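You operate a simulated robot arm through the tools that you are given. There is no shell and no other tool. Be economical: measure what you need, move in short steps, check, and stop when the job is done.

The job below is to be done with a simulated robot arm. You get a single attempt, and the scene is never put back.

Task
Stretch the green hat to the size on the card.
Fine: free the stand lock, set the size dial, wait till the red marker follows, wind the dial back to 55 cm, lock again.
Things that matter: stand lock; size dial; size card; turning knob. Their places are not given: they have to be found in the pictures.

The check looks at the end state, three seconds after you hand in, the way a careful person would. Anything else that was tipped, shoved, dropped, spilled or broken makes it a failure.

Robot
A 7-joint arm with a two-finger parallel gripper, fixed in place. Base frame: the origin is at the foot of the arm, x ahead of it, y to its left, z up; the work surface is at about z = 29. Readings come in mm, degrees, newtons and seconds.
With the tool pointing down near the work surface it reaches from about 220 to 600 mm from the base axis. Its first joint turns from -66.0 to 66.0 degrees. Payload 2.5 kg.
Tool frame: the origin (TCP) lies between the finger pads and is the grasp point; the fingertips stand 23 mm ahead of it; z points along the fingers, y is the line along which they close. Largest opening 94 mm; finger width 38, thickness 10; the body of the gripper, 54 by 96 mm, starts 39 mm behind the TCP.
Orientation is told as [roll, pitch, yaw] about the base's x, y, z axes, in that order, counted from this pose: with the fingers straight down and closing along the base's y, the tool's x points along the base's -x, its y along +y and its z along -z.

Tools
- The arm moves only by the tool send_rows. Its argument "rows" is a list of rows, each a list of 2 entries, a list of its own where there are three numbers: the shift along the base's x, y, z in mm, then the turn, a rotation vector about the base's x, y, z in degrees. In form: [[[tx, ty, tz], [wx, wy, wz]], ...]. A call has 1 to 8 rows; each row is the pose to reach, as a shift and turn from the pose commanded when the call began. "gripper" is the finger opening in mm, from 0 to 94, set as the call begins (left out, the last holds). Each row takes 0.2 s and may step no farther than 50 mm and 8.6 degrees from the row before; otherwise, or with a gripper value out of range, the whole call is refused. A pose out of reach is approached as far as the arm can. The call stops where the force on the tool passes 40 N (or 10 N more than at its start, if that is more) or the arm is blocked; 0.2 s more then pass. The fingers move at their own pace (about 108 mm/s each) and stop on an object; they squeeze with about 35 N. The grip force told is the motor's: it shows also when the fingers shut on nothing. Time passes only in rows, and 0.2 s behind the last, so rows that repeat a pose let the fingers close. The reply holds the time, the measured pose of the TCP, the force on the tool along the base axes, the opening and the grip force, in the units named above and with some noise, and new pictures: "pictures" is both (left out), scene, wrist or none.
- Cameras (640 x 400 px; columns grow to the right, rows downward): "scene" is fixed at [122.3, -402, 561.3]; the picture's right is [0.82, -0.57, 0.00], its down [-0.23, -0.33, -0.91] and it looks along [0.52, 0.75, -0.41] (base axes); focal length 332 px, centre (320, 200). "wrist" rides on the gripper at [-39, 0, -44] in the tool frame; the picture's right is [0.00, -1.00, 0.00], its down [0.97, 0.00, -0.24] and it looks along [0.24, 0.00, 0.97] (tool axes); focal length 218 px, centre (320, 200).
- locate(camera, pixels): for up to 12 pixels [column, row] of the newest picture of that camera ("zoom" is the newest enlarged one), the place [x, y, z] in the base frame of the surface seen there, good to about 2 mm. The clock stands still meanwhile.
- inspect(camera, box): a new picture of the part [left, top, right, bottom] of that camera's present view, enlarged. The clock stands still meanwhile.
- close_job(): hands the job in; it is judged then, once.

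Keep the steps short. Do not move on a guess: measure, check each grasp and each placing, and mend mistakes. In all there are 80 turns and 120 pictures (those below and enlarged ones count). Leave the gripper open and the arm clear of the work at the hand-in unless told otherwise, and finish with a single line.

The tools are called by a JSON object that holds its "op" and its "data". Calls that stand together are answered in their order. send_rows: Moves the arm, as the interface text tells. Its arguments: {"type":"object","properties":{"rows":{"type":"array","items":{"type":"array"}},"gripper":{"type":"number"},"pictures":{"type":"string","enum":["both","scene","wrist","none"]}},"required":["rows"]} The other tools are called the same way: locate (camera, pixels) gives the place of the surface under pixels of a picture; inspect (camera, box) takes an enlarged picture of a part of a camera's view; close_job () hands the job in.

At the start:

```text
time: 0.0
eef_pos: [326.4, -39.7, 373.9]
tool_rot: [0.0, -0.1, -0.1]
ft_force: [0.1, -0.5, 0.3]
opening: 94.2
finger_force: 0.1
```

scene: 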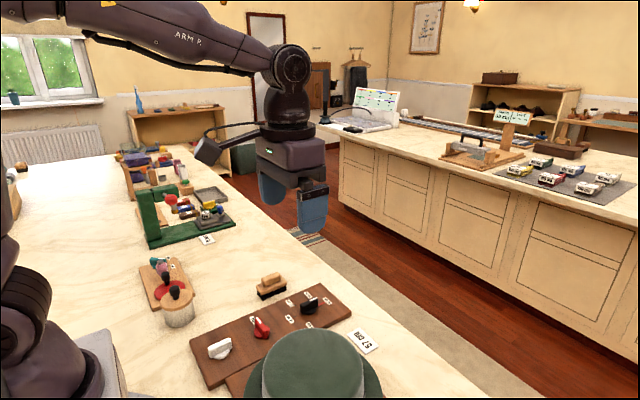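
wrist: 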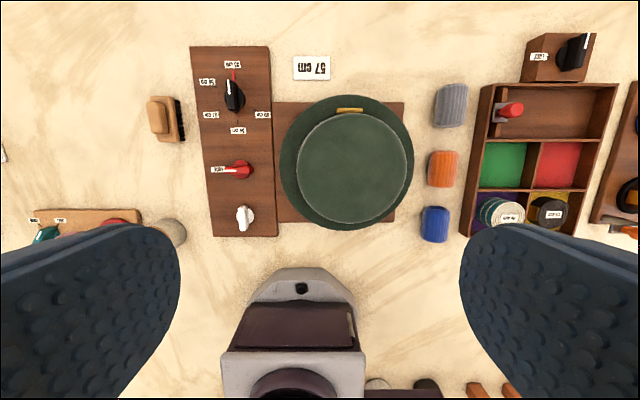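

The card near (311,68) in the wrist picture seems to read 57 cm. The board at its left carries a black dial, a red lever and a white knob. I'll enlarge both views to read them.

{"op": "inspect", "data": {"camera": "wrist", "box": [180, 40, 340, 140]}}

{"op": "inspect", "data": {"camera": "wrist", "box": [180, 140, 340, 240]}}

{"op": "inspect", "data": {"camera": "scene", "box": [180, 270, 388, 400]}}

{"op": "locate", "data": {"camera": "wrist", "pixels": [[235, 97], [229, 83], [233, 65], [208, 82], [211, 114], [238, 130], [263, 114], [240, 169], [217, 169], [243, 217], [200, 150]]}}

```text
4.00 times, centred on (260, 90) of wrist
```

zoom: 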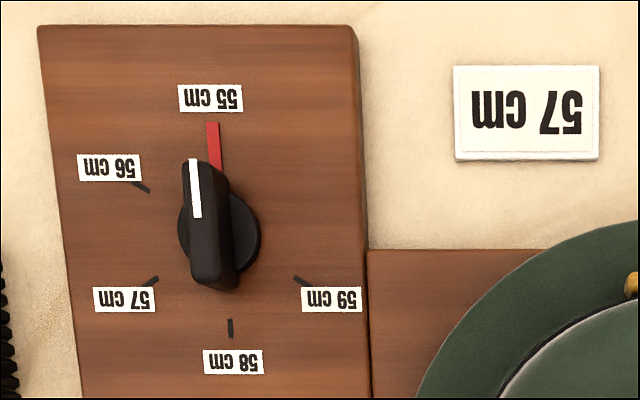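

```text
4.00 times, centred on (260, 190) of wrist
```

zoom: 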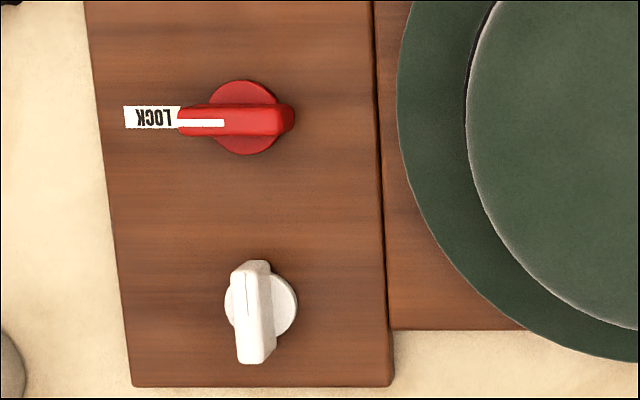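

```text
3.08 times, centred on (284, 335) of scene
```

zoom: 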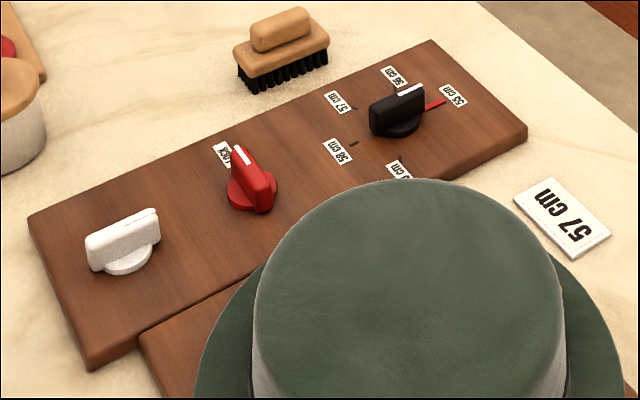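

```text
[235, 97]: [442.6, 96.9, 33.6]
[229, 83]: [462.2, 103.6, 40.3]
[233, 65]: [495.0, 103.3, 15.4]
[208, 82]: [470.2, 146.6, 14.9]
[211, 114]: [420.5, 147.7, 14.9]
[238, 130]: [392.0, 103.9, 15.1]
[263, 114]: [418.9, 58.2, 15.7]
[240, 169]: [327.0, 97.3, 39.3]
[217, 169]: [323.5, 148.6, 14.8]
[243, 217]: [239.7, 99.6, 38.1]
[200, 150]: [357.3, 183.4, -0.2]
```

The two sources disagree on table height: the text says z≈29, but the wrist locate gives about 0. I'll check the same points with the scene camera.

{"op": "locate", "data": {"camera": "scene", "pixels": [[310, 300], [302, 316], [262, 326], [219, 348], [240, 335], [300, 350], [365, 345], [220, 300], [318, 299], [310, 312], [262, 340]]}}

{"op": "locate", "data": {"camera": "wrist", "pixels": [[311, 68], [350, 150], [165, 119], [180, 180], [233, 75], [222, 104], [258, 172], [190, 60], [268, 60], [206, 236], [277, 236]]}}

```text
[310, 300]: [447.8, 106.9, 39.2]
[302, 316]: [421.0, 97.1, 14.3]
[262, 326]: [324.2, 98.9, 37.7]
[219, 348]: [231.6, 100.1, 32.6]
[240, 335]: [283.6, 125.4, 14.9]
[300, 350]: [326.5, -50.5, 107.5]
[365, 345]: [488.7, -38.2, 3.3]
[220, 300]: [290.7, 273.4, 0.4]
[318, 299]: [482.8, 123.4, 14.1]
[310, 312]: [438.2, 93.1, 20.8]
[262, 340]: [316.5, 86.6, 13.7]
```

```text
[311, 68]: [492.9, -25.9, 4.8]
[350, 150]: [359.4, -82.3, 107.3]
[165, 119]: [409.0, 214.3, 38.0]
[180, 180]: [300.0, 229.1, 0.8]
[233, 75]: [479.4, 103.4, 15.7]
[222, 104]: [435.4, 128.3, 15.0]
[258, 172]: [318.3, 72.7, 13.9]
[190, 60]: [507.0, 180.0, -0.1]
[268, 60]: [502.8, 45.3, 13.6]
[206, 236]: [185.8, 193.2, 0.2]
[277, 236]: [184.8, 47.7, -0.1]
```

Both cameras agree: the table is at z≈0 and the board top at z≈15. The red lever's centre is near (322,98), it points along +y at LOCK, and its top is at z≈39. The black dial is near (440,102) and points at 55; 57 is 120° counter-clockwise from there. I'll move above the lock and start turning the tool towards yaw 90.

{"op": "send_rows", "data": {"rows": [[[0, 20, -5], [0, 0, 8.5]], [[0, 40, -20], [0, 0, 17]], [[0, 60, -40], [0, 0, 25.5]], [[0, 80, -60], [0, 0, 34]], [[-1, 100, -80], [0, 0, 42.5]], [[-2, 120, -100], [0, 0, 51]], [[-3, 138, -120], [0, 0, 59.5]], [[-4, 138, -140], [0, 0, 68]]], "gripper": 60, "pictures": "none"}}

{"op": "send_rows", "data": {"rows": [[[0, 0, -15], [0, 0, 7.5]], [[0, 0, -30], [0, 0, 15]], [[0, 0, -45], [0, 0, 22.1]], [[0, 0, -60], [0, 0, 22.1]]]}}

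```text
time: 1.8
eef_pos: [321.5, 99.7, 234.6]
tool_rot: [0.0, -0.1, 68.0]
ft_force: [0.8, 0.6, 0.2]
opening: 60.1
finger_force: 0.0
```

```text
time: 2.8
eef_pos: [322.2, 98.5, 174.2]
tool_rot: [0.0, 0.0, 90.1]
ft_force: [0.1, 0.0, 0.6]
opening: 59.9
finger_force: 0.2
```

scene: 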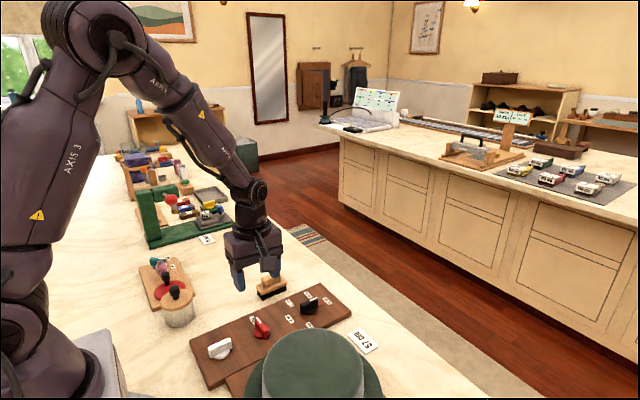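
wrist: 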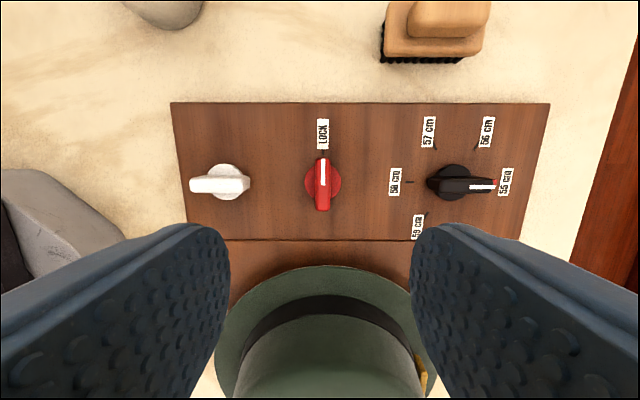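

Clear view of the three knobs. I'll measure the red lever and the dial precisely.

{"op": "inspect", "data": {"camera": "wrist", "box": [270, 100, 370, 225]}}

{"op": "locate", "data": {"camera": "wrist", "pixels": [[322, 162], [322, 205], [316, 183], [328, 183], [307, 184], [339, 184], [440, 185], [493, 185], [429, 184], [452, 198], [409, 183], [433, 148]]}}

{"op": "locate", "data": {"camera": "wrist", "pixels": [[322, 125], [322, 150], [478, 148], [425, 215], [194, 185], [245, 185], [330, 290], [320, 350], [350, 240]]}}

```text
3.20 times, centred on (320, 162) of wrist
```

zoom: 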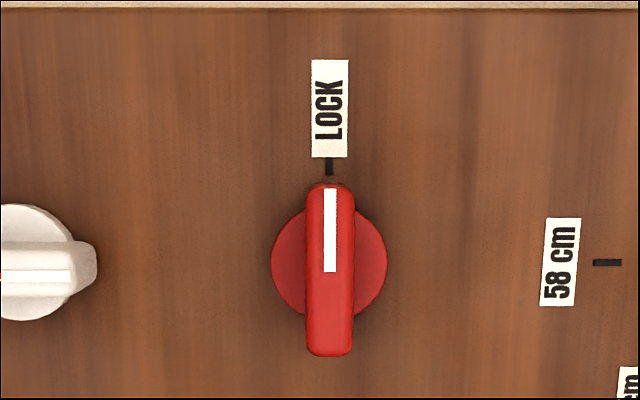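

```text
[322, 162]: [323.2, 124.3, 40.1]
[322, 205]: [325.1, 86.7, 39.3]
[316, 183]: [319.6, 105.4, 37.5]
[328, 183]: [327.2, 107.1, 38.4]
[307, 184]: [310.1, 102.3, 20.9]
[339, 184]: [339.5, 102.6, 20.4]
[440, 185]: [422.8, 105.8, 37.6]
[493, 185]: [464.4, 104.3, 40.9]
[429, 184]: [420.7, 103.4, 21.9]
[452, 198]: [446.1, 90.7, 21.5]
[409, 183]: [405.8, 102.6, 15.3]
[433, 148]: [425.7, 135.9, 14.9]
```

```text
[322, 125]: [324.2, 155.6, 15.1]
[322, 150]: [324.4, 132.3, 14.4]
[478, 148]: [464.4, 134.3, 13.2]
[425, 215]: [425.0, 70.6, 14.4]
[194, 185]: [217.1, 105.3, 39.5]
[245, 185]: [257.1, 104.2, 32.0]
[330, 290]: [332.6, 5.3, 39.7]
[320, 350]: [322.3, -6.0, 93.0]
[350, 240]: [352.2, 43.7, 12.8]
```

Lever centre is (324.5,104), with the handle from z≈21 to 40. Dial centre is (444,103.3). I'll go down over the lever with the tips at about z 25, fingers at 40 mm, without closing yet.

{"op": "send_rows", "data": {"rows": [[[2, 5.5, -20], [0, 0, 0]], [[2, 5.5, -45], [0, 0, 0]], [[2, 5.5, -70], [0, 0, 0]], [[2, 5.5, -95], [0, 0, 0]], [[2, 5.5, -110], [0, 0, 0]], [[2, 5.5, -120], [0, 0, 0]], [[2, 5.5, -126], [0, 0, 0]]], "gripper": 40}}

```text
time: 4.4
eef_pos: [324.9, 104.6, 47.4]
tool_rot: [0.0, -0.1, 90.0]
ft_force: [-0.6, 0.3, -0.2]
opening: 40.1
finger_force: 0.1
```

scene: 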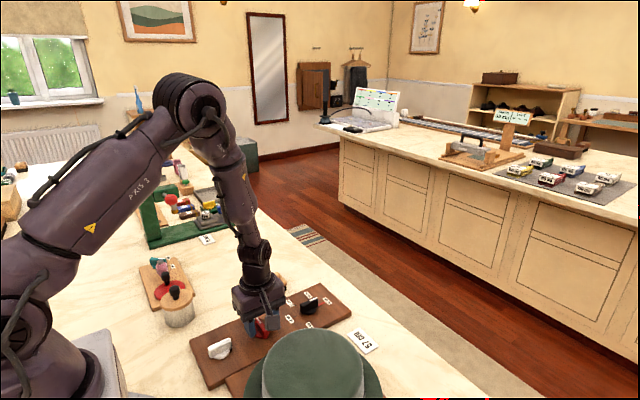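
wrist: 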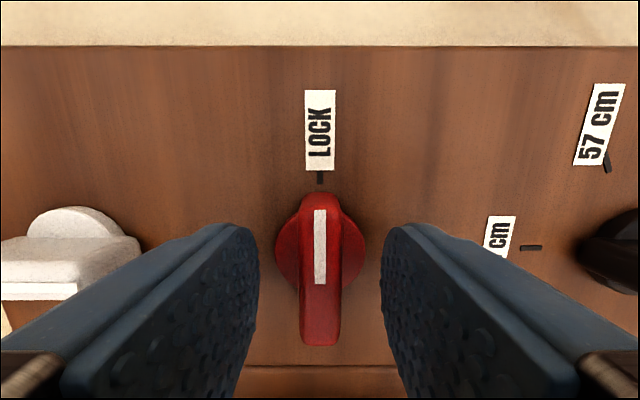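

The lever is centred between the fingers. I'll close on it and hold.

{"op": "send_rows", "data": {"rows": [[[0, 0, 0], [0, 0, 0]], [[0, 0, 0], [0, 0, 0]]], "gripper": 0, "pictures": "wrist"}}

```text
time: 5.0
eef_pos: [324.8, 104.0, 48.6]
tool_rot: [0.0, -0.1, 90.1]
ft_force: [1.4, 2.0, -6.2]
opening: 12.7
finger_force: 45.1
```

wrist: 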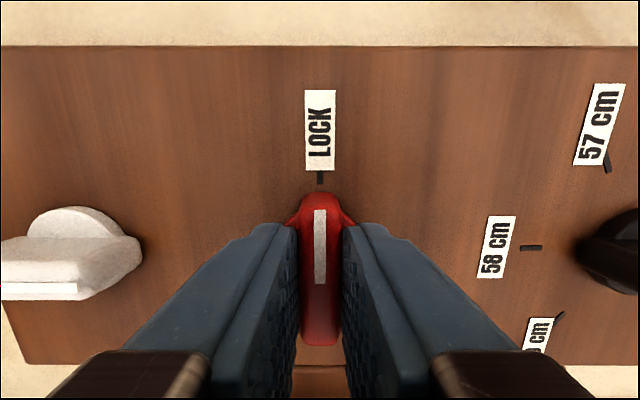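

The lever is gripped (12.7 mm, 45 N). I can't see a "free" mark, so I'll try a small clockwise turn and check how it responds.

{"op": "send_rows", "data": {"rows": [[[0, 0, 1], [0, 0, -5]], [[0, 0, 1], [0, 0, -10]], [[0, 0, 1], [0, 0, -15]], [[0, 0, 1], [0, 0, -20]]], "pictures": "wrist"}}

```text
time: 5.8
eef_pos: [325.3, 104.7, 49.6]
tool_rot: [0.0, -0.2, 76.7]
ft_force: [2.1, 1.8, -2.2]
opening: 12.7
finger_force: 44.9
stopped in row 3: the force on the tool passed its limit (the readings are from after the stop); the commanded pose is now the measured one
```

wrist: 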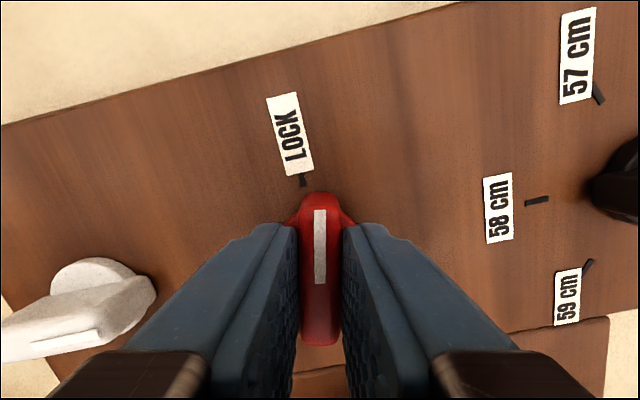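

It turned about 13° clockwise and then hit the force limit. That could be an end stop or just friction, so I'll try the other way, through LOCK.

{"op": "send_rows", "data": {"rows": [[[0, 0, 0], [0, 0, 4]], [[0, 0, 0], [0, 0, 8]], [[0, 0, 0], [0, 0, 12]], [[0, 0, 0], [0, 0, 16]], [[0, 0, 0], [0, 0, 20]], [[0, 0, 0], [0, 0, 24]], [[0, 0, 0], [0, 0, 28]], [[0, 0, 0], [0, 0, 32]]], "pictures": "wrist"}}

```text
time: 7.6
eef_pos: [325.2, 103.5, 49.3]
tool_rot: [-0.1, -0.1, 108.3]
ft_force: [-2.9, 0.0, -1.3]
opening: 24.1
finger_force: 45.1
```

wrist: 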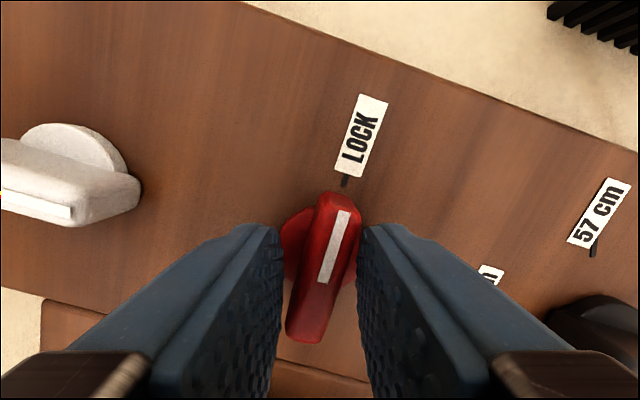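

The fingers were pushed open to 24 mm and the lever stayed at LOCK, so counter-clockwise is the end stop and free is clockwise. I'll go back and turn clockwise.

{"op": "send_rows", "data": {"rows": [[[0, 0, 0], [0, 0, -6]], [[0, 0, 0], [0, 0, -12]], [[0, 0, 0], [0, 0, -18]], [[0, 0, 0], [0, 0, -21]], [[0, 0, 0], [0, 0, -24]], [[0, 0, 0], [0, 0, -27]], [[0, 0, 0], [0, 0, -30]], [[0, 0, 0], [0, 0, -33]]], "pictures": "none"}}

{"op": "send_rows", "data": {"rows": [[[0, 0, 0], [0, 0, -3]], [[0, 0, 0], [0, 0, -6]], [[0, 0, 0], [0, 0, -9]], [[0, 0, 0], [0, 0, -12]], [[0, 0, 0], [0, 0, -15]], [[0, 0, 0], [0, 0, -18]], [[0, 0, 0], [0, 0, -21]], [[0, 0, 0], [0, 0, -24]]], "pictures": "wrist"}}

```text
time: 9.4
eef_pos: [324.0, 104.7, 48.0]
tool_rot: [0.1, -0.1, 75.7]
ft_force: [7.6, 0.7, -19.2]
opening: 13.0
finger_force: 45.0
```

```text
time: 11.2
eef_pos: [325.4, 104.5, 48.7]
tool_rot: [0.1, -0.1, 51.6]
ft_force: [-0.9, 3.9, 2.1]
opening: 12.8
finger_force: 44.9
```

wrist: 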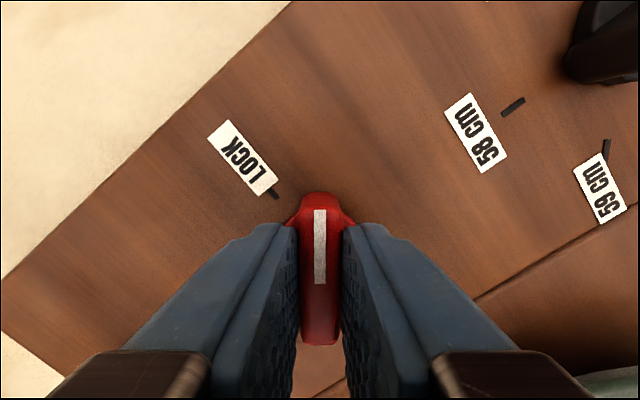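

The lever now turns freely clockwise and is about 38° off LOCK. I'll keep going.

{"op": "send_rows", "data": {"rows": [[[0, 0, 0], [0, 0, -4]], [[0, 0, 0], [0, 0, -8]], [[0, 0, 0], [0, 0, -12]], [[0, 0, 0], [0, 0, -16]], [[0, 0, 0], [0, 0, -20]], [[0, 0, 0], [0, 0, -24]], [[0, 0, 0], [0, 0, -28]], [[0, 0, 0], [0, 0, -32]]], "pictures": "none"}}

{"op": "send_rows", "data": {"rows": [[[0, 0, 0], [0, 0, -4]], [[0, 0, 0], [0, 0, -8]], [[0, 0, 0], [0, 0, -12]], [[0, 0, 0], [0, 0, -16]], [[0, 0, 0], [0, 0, -20]]]}}

```text
time: 12.4
eef_pos: [323.8, 104.1, 47.1]
tool_rot: [-0.1, 0.0, 31.7]
ft_force: [-2.3, -0.2, 3.9]
opening: 12.5
finger_force: 44.7
stopped in row 6: the force on the tool passed its limit (the readings are from after the stop); the commanded pose is now the measured one
```

```text
time: 13.6
eef_pos: [324.1, 104.6, 47.6]
tool_rot: [0.0, -0.1, 11.7]
ft_force: [-3.2, 7.0, 13.6]
opening: 13.1
finger_force: 45.0
```

scene: 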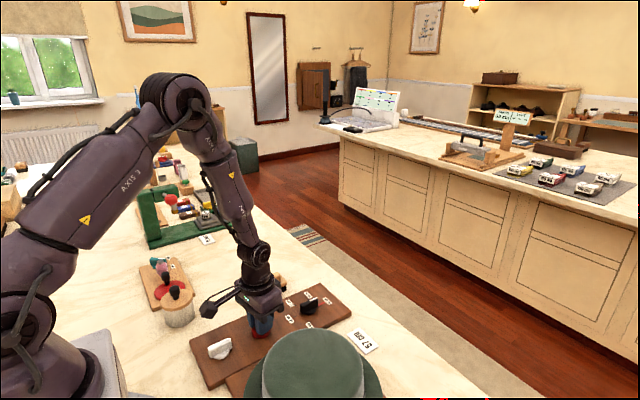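
wrist: 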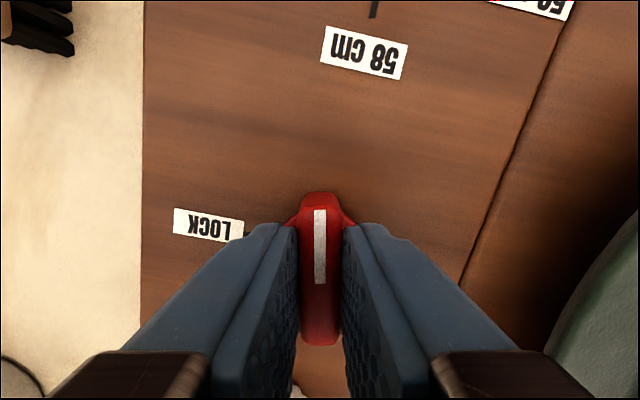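

The lever is about 78° round. I'll continue to roughly 90° and a little past, to find the end.

{"op": "send_rows", "data": {"rows": [[[0, -0.5, 0], [0, 0, -4]], [[0, -0.5, 0], [0, 0, -8]], [[0, -0.5, 0], [0, 0, -12]], [[0, -0.5, 0], [0, 0, -15]], [[0, -0.5, 0], [0, 0, -18]]], "pictures": "wrist"}}

```text
time: 14.8
eef_pos: [323.7, 105.5, 48.0]
tool_rot: [-0.1, -0.1, -6.0]
ft_force: [-0.1, 10.5, -5.6]
opening: 15.4
finger_force: 44.9
```

wrist: 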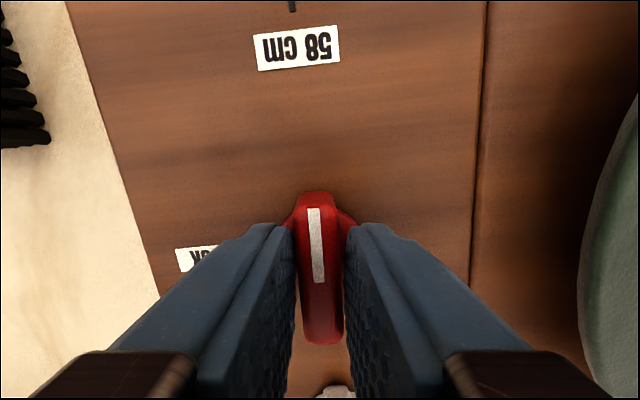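

The fingers widened to 15.4 mm, so the end stop is at 90° and the lock is free. I'll ease back, open, lift and look.

{"op": "send_rows", "data": {"rows": [[[0, -0.5, 0], [0, 0, 6]], [[0, -0.5, 0], [0, 0, 6]]], "pictures": "none"}}

{"op": "send_rows", "data": {"rows": [[[0, 0, 0], [0, 0, 0]], [[0, 0, 0], [0, 0, 0]], [[0, 0, 20], [0, 0, 0]], [[0, 0, 50], [0, 0, 0]], [[30, 0, 80], [0, 0, 0]], [[70, 0, 90], [0, 0, 0]]], "gripper": 40}}

```text
time: 15.4
eef_pos: [324.9, 105.3, 49.4]
tool_rot: [0.1, -0.2, -0.3]
ft_force: [3.2, 17.8, -9.8]
opening: 12.4
finger_force: 45.1
```

```text
time: 16.8
eef_pos: [394.9, 102.3, 139.1]
tool_rot: [-0.1, 0.0, -0.2]
ft_force: [-0.3, -0.9, 0.2]
opening: 40.0
finger_force: 0.0
```

scene: 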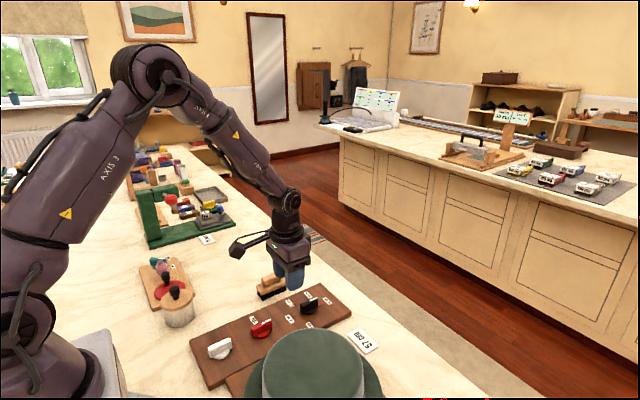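
wrist: 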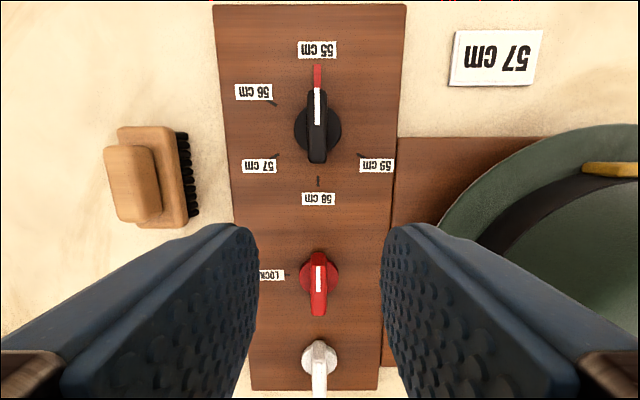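

The lock now points 90° off LOCK. Next I'll lower over the dial at (444,103.3) with yaw 0, which matches its handle.

{"op": "send_rows", "data": {"rows": [[[25, 0.5, 0], [0, 0, 0]], [[49, 0.5, -10], [0, 0, 0]], [[49, 0.5, -40], [0, 0, 0]], [[49, 0.5, -65], [0, 0, 0]], [[49, 0.5, -82], [0, 0, 0]], [[49, 0.5, -91], [0, 0, 0]]], "pictures": "wrist"}}

```text
time: 18.2
eef_pos: [444.6, 104.7, 46.4]
tool_rot: [0.0, -0.1, -0.4]
ft_force: [0.0, -0.3, -0.5]
opening: 40.1
finger_force: 0.0
```

wrist: 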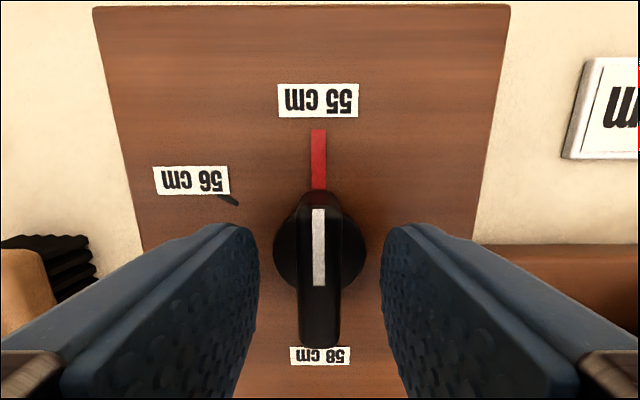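

The dial handle is centred between the fingers. I'll raise about 2 mm so the tips clear the disc, then close.

{"op": "send_rows", "data": {"rows": [[[0, 0, 2], [0, 0, 0]], [[0, 0, 2], [0, 0, 0]], [[0, 0, 2], [0, 0, 0]]], "gripper": 0, "pictures": "none"}}

{"op": "send_rows", "data": {"rows": [[[0, 0, 0], [0, 0, 4]], [[0, 0, 0], [0, 0, 8]], [[0, 0, 0], [0, 0, 12]], [[0, 0, 0], [0, 0, 16]], [[0, 0, 0], [0, 0, 20]], [[0, 0, 0], [0, 0, 24]]], "pictures": "wrist"}}

```text
time: 19.1
eef_pos: [443.6, 104.9, 47.8]
tool_rot: [0.0, -0.1, -0.2]
ft_force: [3.9, 1.1, -2.4]
opening: 12.8
finger_force: 44.8
stopped in row 3: the force on the tool passed its limit (the readings are from after the stop); the commanded pose is now the measured one
```

```text
time: 20.4
eef_pos: [442.5, 104.0, 46.6]
tool_rot: [0.1, -0.3, 23.7]
ft_force: [18.2, 0.0, -26.1]
opening: 12.8
finger_force: 45.0
```

wrist: 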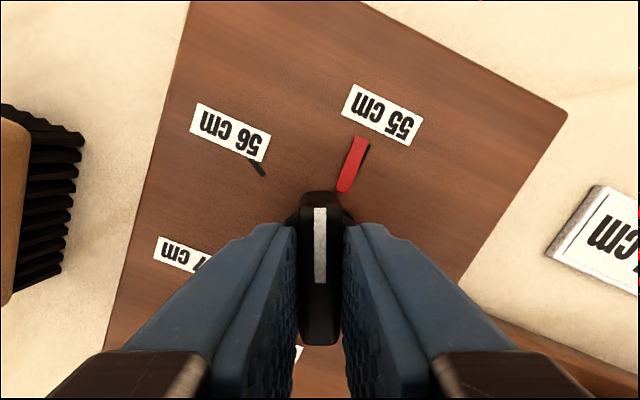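

The dial turns and the red marker has started to follow. Side forces are building, so I'll correct by about 1 mm while continuing.

{"op": "send_rows", "data": {"rows": [[[1, 0, 1], [0, 0, 2]], [[1, 0, 1], [0, 0, 6]], [[1, 0, 1], [0, 0, 10]], [[1, 0, 1], [0, 0, 14]], [[1, 0, 1], [0, 0, 18]], [[1, 0, 1], [0, 0, 22]], [[1, 0, 1], [0, 0, 26]], [[1, 0, 1], [0, 0, 30]]], "pictures": "none"}}

{"op": "send_rows", "data": {"rows": [[[0, 0, 0], [0, 0, 4]], [[0, 0, 0], [0, 0, 8]], [[0, 0, 0], [0, 0, 12]], [[0, 0, 0], [0, 0, 16]], [[0, 0, 0], [0, 0, 20]], [[0, 0, 0], [0, 0, 24]], [[0, 0, 0], [0, 0, 28]], [[0, 0, 0], [0, 0, 32]]], "pictures": "wrist"}}

```text
time: 22.2
eef_pos: [443.9, 103.0, 50.1]
tool_rot: [0.2, 0.0, 53.7]
ft_force: [5.3, -10.7, -29.7]
opening: 12.9
finger_force: 45.1
```

```text
time: 24.1
eef_pos: [445.2, 104.0, 49.3]
tool_rot: [0.0, -0.1, 85.8]
ft_force: [2.3, -9.7, -29.1]
opening: 12.8
finger_force: 44.6
```

wrist: 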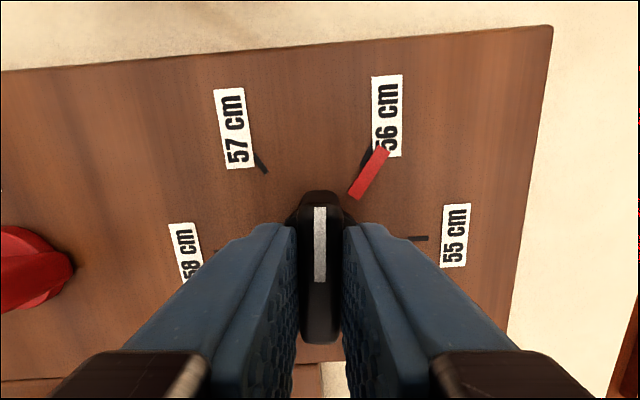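

The dial is at about 86° and the marker is trailing, near 56. I'll carry on towards 120°.

{"op": "send_rows", "data": {"rows": [[[-0.5, 0, -0.5], [0, 0, 4]], [[-0.5, 0, -0.5], [0, 0, 8]], [[-0.5, 0, -0.5], [0, 0, 12]], [[-0.5, 0, -0.5], [0, 0, 16]], [[-0.5, 0, -0.5], [0, 0, 20]], [[-0.5, 0, -0.5], [0, 0, 24]], [[-0.5, 0, -0.5], [0, 0, 28]], [[-0.5, 0, -0.5], [0, 0, 31]]], "pictures": "wrist"}}

```text
time: 25.9
eef_pos: [446.7, 105.0, 48.5]
tool_rot: [0.0, -0.1, 116.7]
ft_force: [14.1, -10.3, -21.6]
opening: 12.4
finger_force: 44.6
```

wrist: 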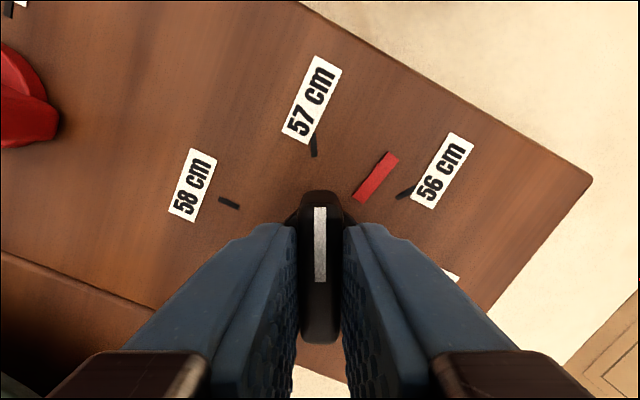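

Another 3° or so will line it up with the 57 tick at (313,146). Then I'll hold while the marker follows.

{"op": "send_rows", "data": {"rows": [[[-0.5, 0, 0], [0, 0, 2]], [[-0.5, 0, 0], [0, 0, 3.3]], [[-0.5, 0, 0], [0, 0, 3.3]], [[-0.5, 0, 0], [0, 0, 3.3]], [[-0.5, 0, 0], [0, 0, 3.3]], [[-0.5, 0, 0], [0, 0, 3.3]], [[-0.5, 0, 0], [0, 0, 3.3]], [[-0.5, 0, 0], [0, 0, 3.3]]], "pictures": "wrist"}}

```text
time: 26.6
eef_pos: [445.7, 103.9, 50.2]
tool_rot: [-0.4, 0.0, 120.0]
ft_force: [2.4, 0.6, -2.7]
opening: 12.9
finger_force: 45.2
stopped in row 3: the force on the tool passed its limit (the readings are from after the stop); the commanded pose is now the measured one
```

wrist: 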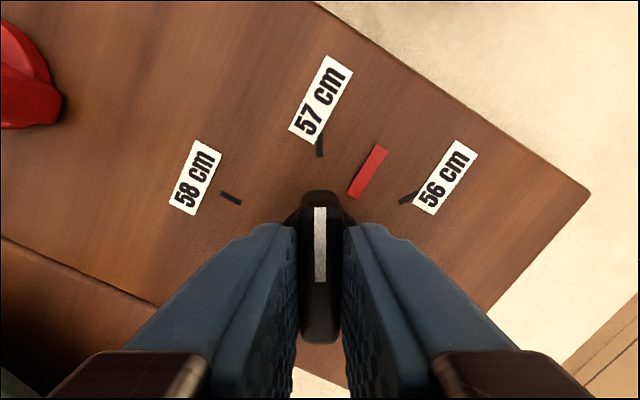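

The pointer is on the 57 tick (yaw 120.0) and forces are low. I'll hold and wait.

{"op": "send_rows", "data": {"rows": [[[0, 0, 0], [0, 0, 0]], [[0, 0, 0], [0, 0, 0]], [[0, 0, 0], [0, 0, 0]], [[0, 0, 0], [0, 0, 0]], [[0, 0, 0], [0, 0, 0]], [[0, 0, 0], [0, 0, 0]], [[0, 0, 0], [0, 0, 0]], [[0, 0, 0], [0, 0, 0]]], "pictures": "none"}}

{"op": "send_rows", "data": {"rows": [[[0, 0, 0], [0, 0, 0]], [[0, 0, 0], [0, 0, 0]], [[0, 0, 0], [0, 0, 0]], [[0, 0, 0], [0, 0, 0]], [[0, 0, 0], [0, 0, 0]], [[0, 0, 0], [0, 0, 0]], [[0, 0, 0], [0, 0, 0]], [[0, 0, 0], [0, 0, 0]]], "pictures": "wrist"}}

```text
time: 28.4
eef_pos: [445.9, 103.1, 49.1]
tool_rot: [-0.3, 0.0, 120.0]
ft_force: [4.5, 3.2, -8.6]
opening: 12.7
finger_force: 44.9
```

```text
time: 30.1
eef_pos: [447.1, 102.3, 49.7]
tool_rot: [-0.3, -0.1, 120.0]
ft_force: [6.5, 2.7, -11.3]
opening: 12.9
finger_force: 45.8
```

wrist: 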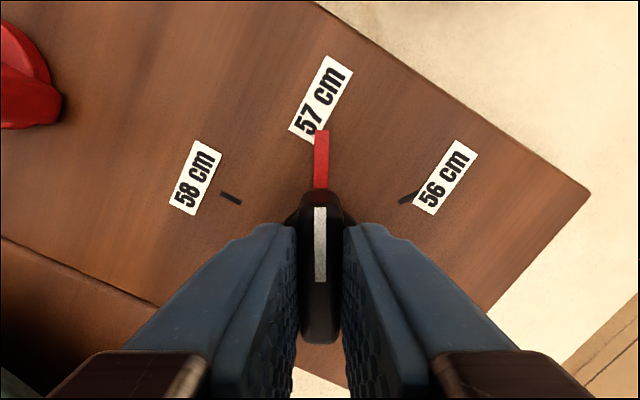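

The red marker has reached 57. I'll wait one more call to be sure it has settled.

{"op": "send_rows", "data": {"rows": [[[0, 0, 0], [0, 0, 0]], [[0, 0, 0], [0, 0, 0]], [[0, 0, 0], [0, 0, 0]], [[0, 0, 0], [0, 0, 0]], [[0, 0, 0], [0, 0, 0]], [[0, 0, 0], [0, 0, 0]]], "pictures": "none"}}

{"op": "inspect", "data": {"camera": "wrist", "box": [240, 100, 400, 200]}}

```text
time: 31.6
eef_pos: [445.9, 103.2, 48.9]
tool_rot: [-0.3, -0.1, 120.0]
ft_force: [5.9, 2.9, -11.5]
opening: 12.9
finger_force: 44.9
```

```text
4.00 times, centred on (320, 150) of wrist
```

zoom: 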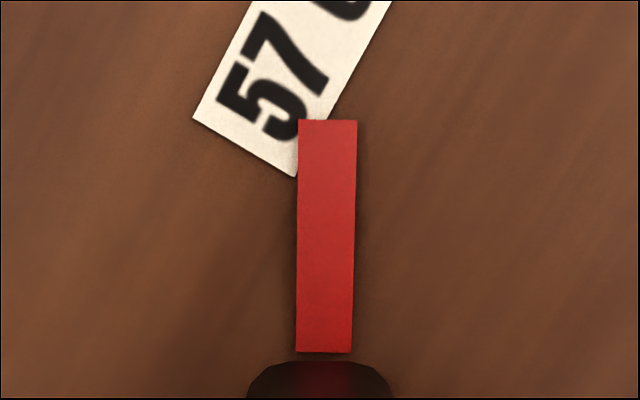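

The marker covers the 57 tick and is steady. Now I'll wind the dial back to 55, clockwise along the same path.

{"op": "send_rows", "data": {"rows": [[[0, 0, 0], [0, 0, -4]], [[0, 0, 0], [0, 0, -8]], [[0, 0, 0], [0, 0, -12]], [[0, 0, 0], [0, 0, -16]], [[0, 0, 0], [0, 0, -20]], [[0, 0, 0], [0, 0, -24]], [[0, 0, 0], [0, 0, -28]], [[0, 0, 0], [0, 0, -32]]], "pictures": "none"}}

{"op": "send_rows", "data": {"rows": [[[0, 0, 0], [0, 0, -4]], [[0, 0, 0], [0, 0, -8]], [[0, 0, 0], [0, 0, -12]], [[0, 0, 0], [0, 0, -16]], [[0, 0, 0], [0, 0, -20]], [[0, 0, 0], [0, 0, -24]], [[0, 0, 0], [0, 0, -28]], [[0, 0, 0], [0, 0, -32]]], "pictures": "wrist"}}

```text
time: 33.4
eef_pos: [444.8, 103.1, 48.8]
tool_rot: [-0.1, 0.0, 87.8]
ft_force: [-15.9, -5.4, 10.0]
opening: 12.6
finger_force: 44.6
```

```text
time: 35.1
eef_pos: [443.6, 104.8, 49.3]
tool_rot: [-0.1, 0.3, 55.9]
ft_force: [-27.4, -1.6, 24.6]
opening: 12.8
finger_force: 44.8
```

wrist: 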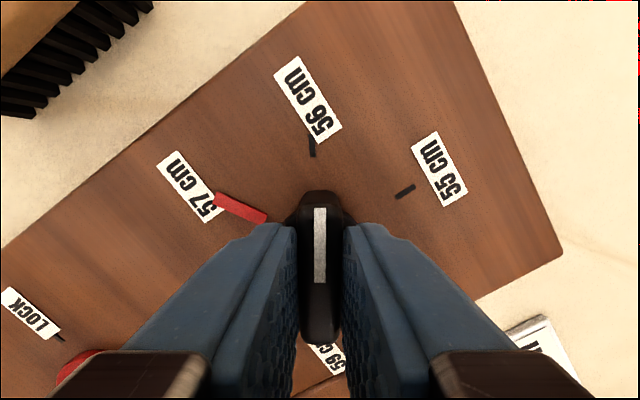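

The marker stays at 57 while the dial moves. I'll relieve the side force and continue.

{"op": "send_rows", "data": {"rows": [[[-1, 0, 0.7], [0, 0, 0]], [[-1.5, 0, 0.7], [0, 0, -4]], [[-1.5, 0, 0.7], [0, 0, -8]], [[-1.5, 0, 0.7], [0, 0, -12]], [[-1.5, 0, 0.7], [0, 0, -16]], [[-1.5, 0, 0.7], [0, 0, -20]], [[-1.5, 0, 0.7], [0, 0, -24]], [[-1.5, 0, 0.7], [0, 0, -28]]], "pictures": "none"}}

{"op": "send_rows", "data": {"rows": [[[0, 0, 0], [0, 0, -4]], [[0, 0, 0], [0, 0, -8]], [[0, 0, 0], [0, 0, -12]], [[0, 0, 0], [0, 0, -16]], [[0, 0, 0], [0, 0, -20]], [[0, 0, 0], [0, 0, -24]]], "pictures": "wrist"}}

```text
time: 37.0
eef_pos: [443.1, 104.1, 48.9]
tool_rot: [-0.3, -0.1, 27.9]
ft_force: [8.3, 13.9, -37.2]
opening: 13.0
finger_force: 45.2
```

```text
time: 38.4
eef_pos: [442.3, 105.4, 48.7]
tool_rot: [-0.3, 0.0, 4.1]
ft_force: [10.9, 18.0, -34.0]
opening: 13.0
finger_force: 45.1
```

wrist: 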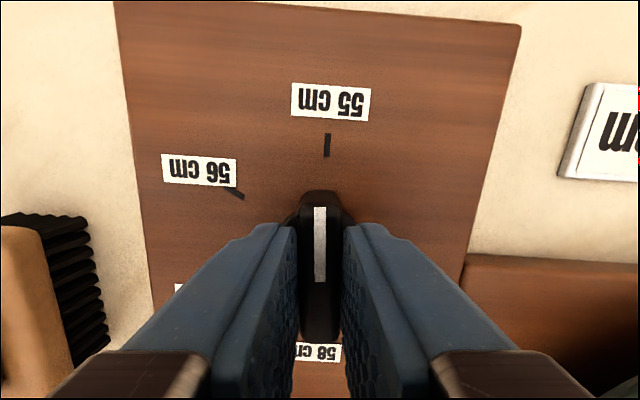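

About 4° remains to the 55 tick at (327,145). I'll finish the turn, then open and lift to see the result.

{"op": "send_rows", "data": {"rows": [[[0, 0, -0.7], [0, 0, -2]], [[0, 0, -0.7], [0, 0, -4.2]], [[0, 0, -0.7], [0, 0, -4.2]]], "pictures": "none"}}

{"op": "send_rows", "data": {"rows": [[[0, 0, 0], [0, 0, 0]], [[0, 0, 0], [0, 0, 0]], [[0, 0, 20], [0, 0, 0]], [[0, 0, 50], [0, 0, 0]], [[-30, 0, 75], [0, 0, 0]], [[-50, 0, 90], [0, 0, 0]]], "gripper": 40}}

```text
time: 39.1
eef_pos: [444.7, 103.6, 49.2]
tool_rot: [-0.2, 0.1, -0.1]
ft_force: [4.3, 17.0, -24.9]
opening: 12.8
finger_force: 45.0
```

```text
time: 40.5
eef_pos: [394.0, 103.7, 138.0]
tool_rot: [-0.3, -0.1, -0.3]
ft_force: [0.5, -1.1, -0.2]
opening: 40.3
finger_force: 0.1
```

scene: 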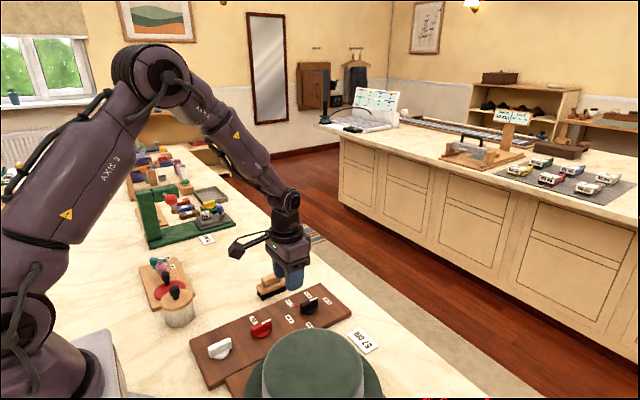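
wrist: 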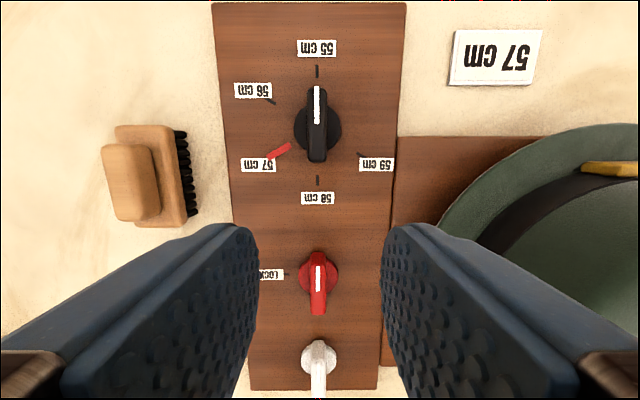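

The dial is at 55 and the marker is at 57. Next I'll lower onto the red lever, which points along +x (yaw 0), and grip it.

{"op": "send_rows", "data": {"rows": [[[-35, 0.3, 0], [0, 0, 0]], [[-69.5, 0.3, 0], [0, 0, 0]], [[-69.5, 0.3, -30], [0, 0, 0]], [[-69.5, 0.3, -60], [0, 0, 0]], [[-69.5, 0.3, -80], [0, 0, 0]], [[-69.5, 0.3, -89], [0, 0, 0]]], "pictures": "wrist"}}

{"op": "send_rows", "data": {"rows": [[[0, 0, 0], [0, 0, 0]], [[0, 0, 0], [0, 0, 0]], [[0, 0, 0], [0, 0, 0]]], "gripper": 0, "pictures": "wrist"}}

```text
time: 42.0
eef_pos: [325.4, 105.1, 50.0]
tool_rot: [-0.2, -0.1, -0.1]
ft_force: [1.4, 0.7, -0.1]
opening: 40.0
finger_force: 0.1
```

wrist: 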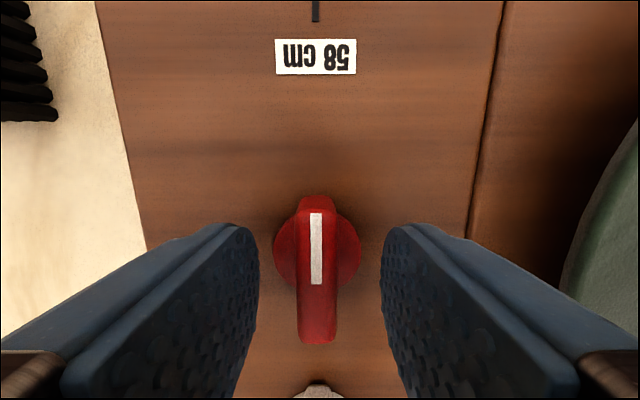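

```text
time: 42.8
eef_pos: [326.3, 106.3, 50.3]
tool_rot: [-0.1, -0.1, -0.1]
ft_force: [2.1, 11.0, -10.8]
opening: 12.8
finger_force: 44.5
```

wrist: 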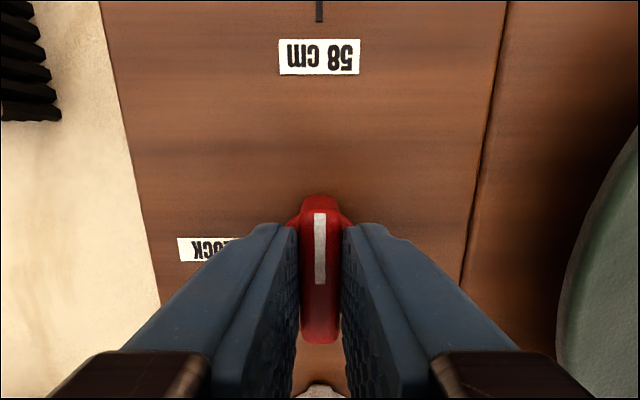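

Gripped at 12.8 mm. I'll turn counter-clockwise to LOCK, 90° in all, easing the side force as I go.

{"op": "send_rows", "data": {"rows": [[[0, 1, 0], [0, 0, 4]], [[0, 1, 0], [0, 0, 8]], [[0, 1, 0], [0, 0, 12]], [[0, 1, 0], [0, 0, 16]], [[0, 1, 0], [0, 0, 20]], [[0, 1, 0], [0, 0, 24]], [[0, 1, 0], [0, 0, 28]], [[0, 1, 0], [0, 0, 32]]], "pictures": "none"}}

{"op": "send_rows", "data": {"rows": [[[0, 0, 0], [0, 0, 4]], [[0, 0, 0], [0, 0, 8]], [[0, 0, 0], [0, 0, 12]], [[0, 0, 0], [0, 0, 16]], [[0, 0, 0], [0, 0, 20]], [[0, 0, 0], [0, 0, 24]], [[0, 0, 0], [0, 0, 28]], [[0, 0, 0], [0, 0, 32]]], "pictures": "wrist"}}

```text
time: 44.5
eef_pos: [326.7, 105.8, 50.8]
tool_rot: [-0.3, -0.3, 31.9]
ft_force: [13.3, 12.6, 9.2]
opening: 13.0
finger_force: 44.9
```

```text
time: 46.4
eef_pos: [325.6, 105.8, 50.2]
tool_rot: [-0.4, -0.3, 63.8]
ft_force: [7.9, 7.5, 11.6]
opening: 12.5
finger_force: 44.5
```

wrist: 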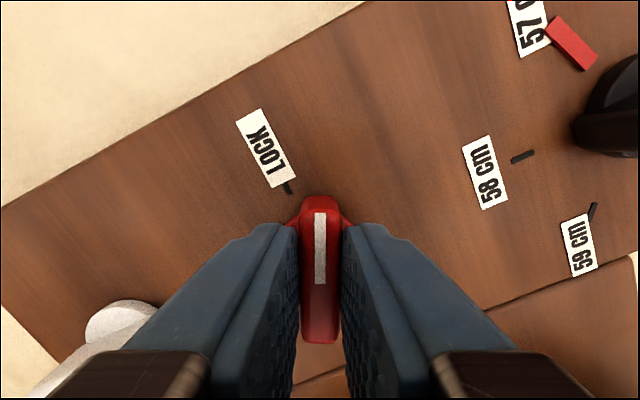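

26° remain. I'll turn to about 91.5° to seat it against the stop.

{"op": "send_rows", "data": {"rows": [[[0, 0, 0], [0, 0, 4]], [[0, 0, 0], [0, 0, 8]], [[0, 0, 0], [0, 0, 12]], [[0, 0, 0], [0, 0, 16]], [[0, 0, 0], [0, 0, 20]], [[0, 0, 0], [0, 0, 24]], [[0, 0, 0], [0, 0, 27.7]], [[0, 0, 0], [0, 0, 27.7]]], "pictures": "wrist"}}

```text
time: 48.1
eef_pos: [324.0, 105.7, 49.9]
tool_rot: [-0.2, -0.2, 91.5]
ft_force: [-2.6, 16.6, 37.2]
opening: 13.0
finger_force: 45.1
```

wrist: 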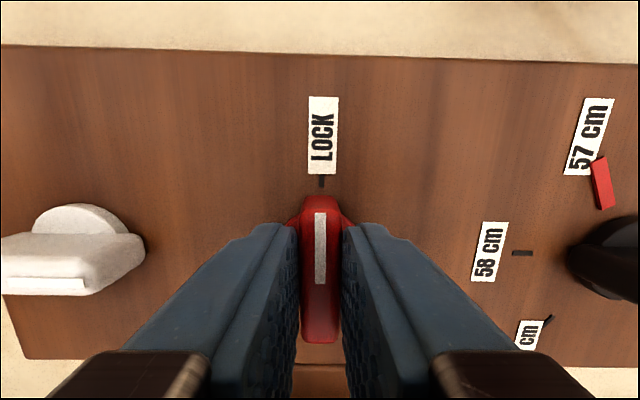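

The lever lines up with the LOCK mark. I'll open, lift straight up and check everything.

{"op": "send_rows", "data": {"rows": [[[0, 0, 0], [0, 0, 0]], [[0, 0, 0], [0, 0, 0]], [[0, 0, 20], [0, 0, 0]], [[0, 0, 60], [0, 0, 0]], [[0, 0, 100], [0, 0, 0]], [[0, 0, 140], [0, 0, 0]], [[0, 0, 170], [0, 0, 0]]], "gripper": 40}}

{"op": "inspect", "data": {"camera": "wrist", "box": [280, 90, 520, 240]}}

```text
time: 49.8
eef_pos: [323.8, 105.8, 219.7]
tool_rot: [-0.2, -0.1, 91.5]
ft_force: [0.4, -0.3, 0.0]
opening: 39.8
finger_force: 0.1
```

scene: 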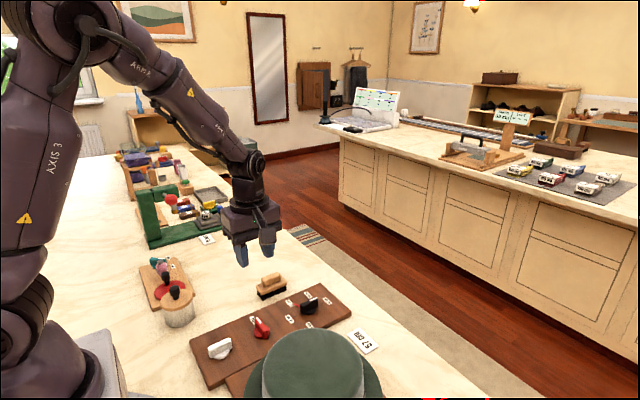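
wrist: 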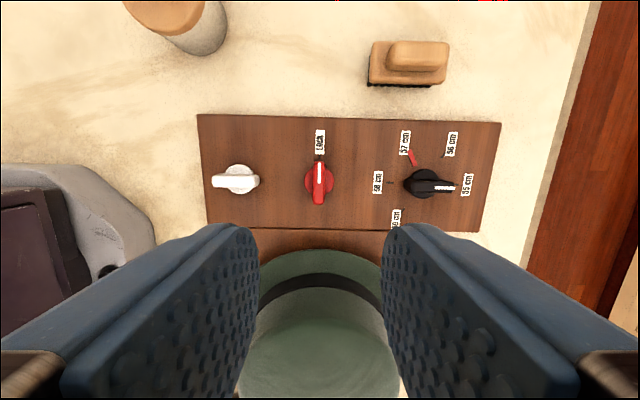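

```text
2.67 times, centred on (400, 165) of wrist
```

zoom: 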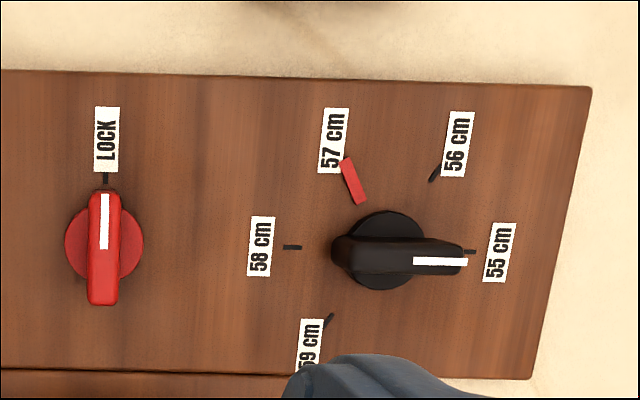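

The lever is on LOCK, the dial at 55, the marker at 57, and nothing else has moved. I'll open the gripper fully, rise clear and hand in.

{"op": "send_rows", "data": {"rows": [[[0, 0, 30], [0, 0, 0]], [[0, 0, 60], [0, 0, 0]], [[0, 0, 60], [0, 0, 0]]], "gripper": 94, "pictures": "none"}}

{"op": "close_job", "data": {}}

```text
time: 50.5
eef_pos: [325.1, 104.6, 279.4]
tool_rot: [-0.3, -0.1, 91.6]
ft_force: [-0.3, -0.4, 0.9]
opening: 94.2
finger_force: 0.1
```

```text
The job is handed in.
```

The green hat is stretched to 57 cm as the card asks: the red marker is on 57, the dial is wound back to 55, the stand is locked again, and the arm is clear with the gripper open.
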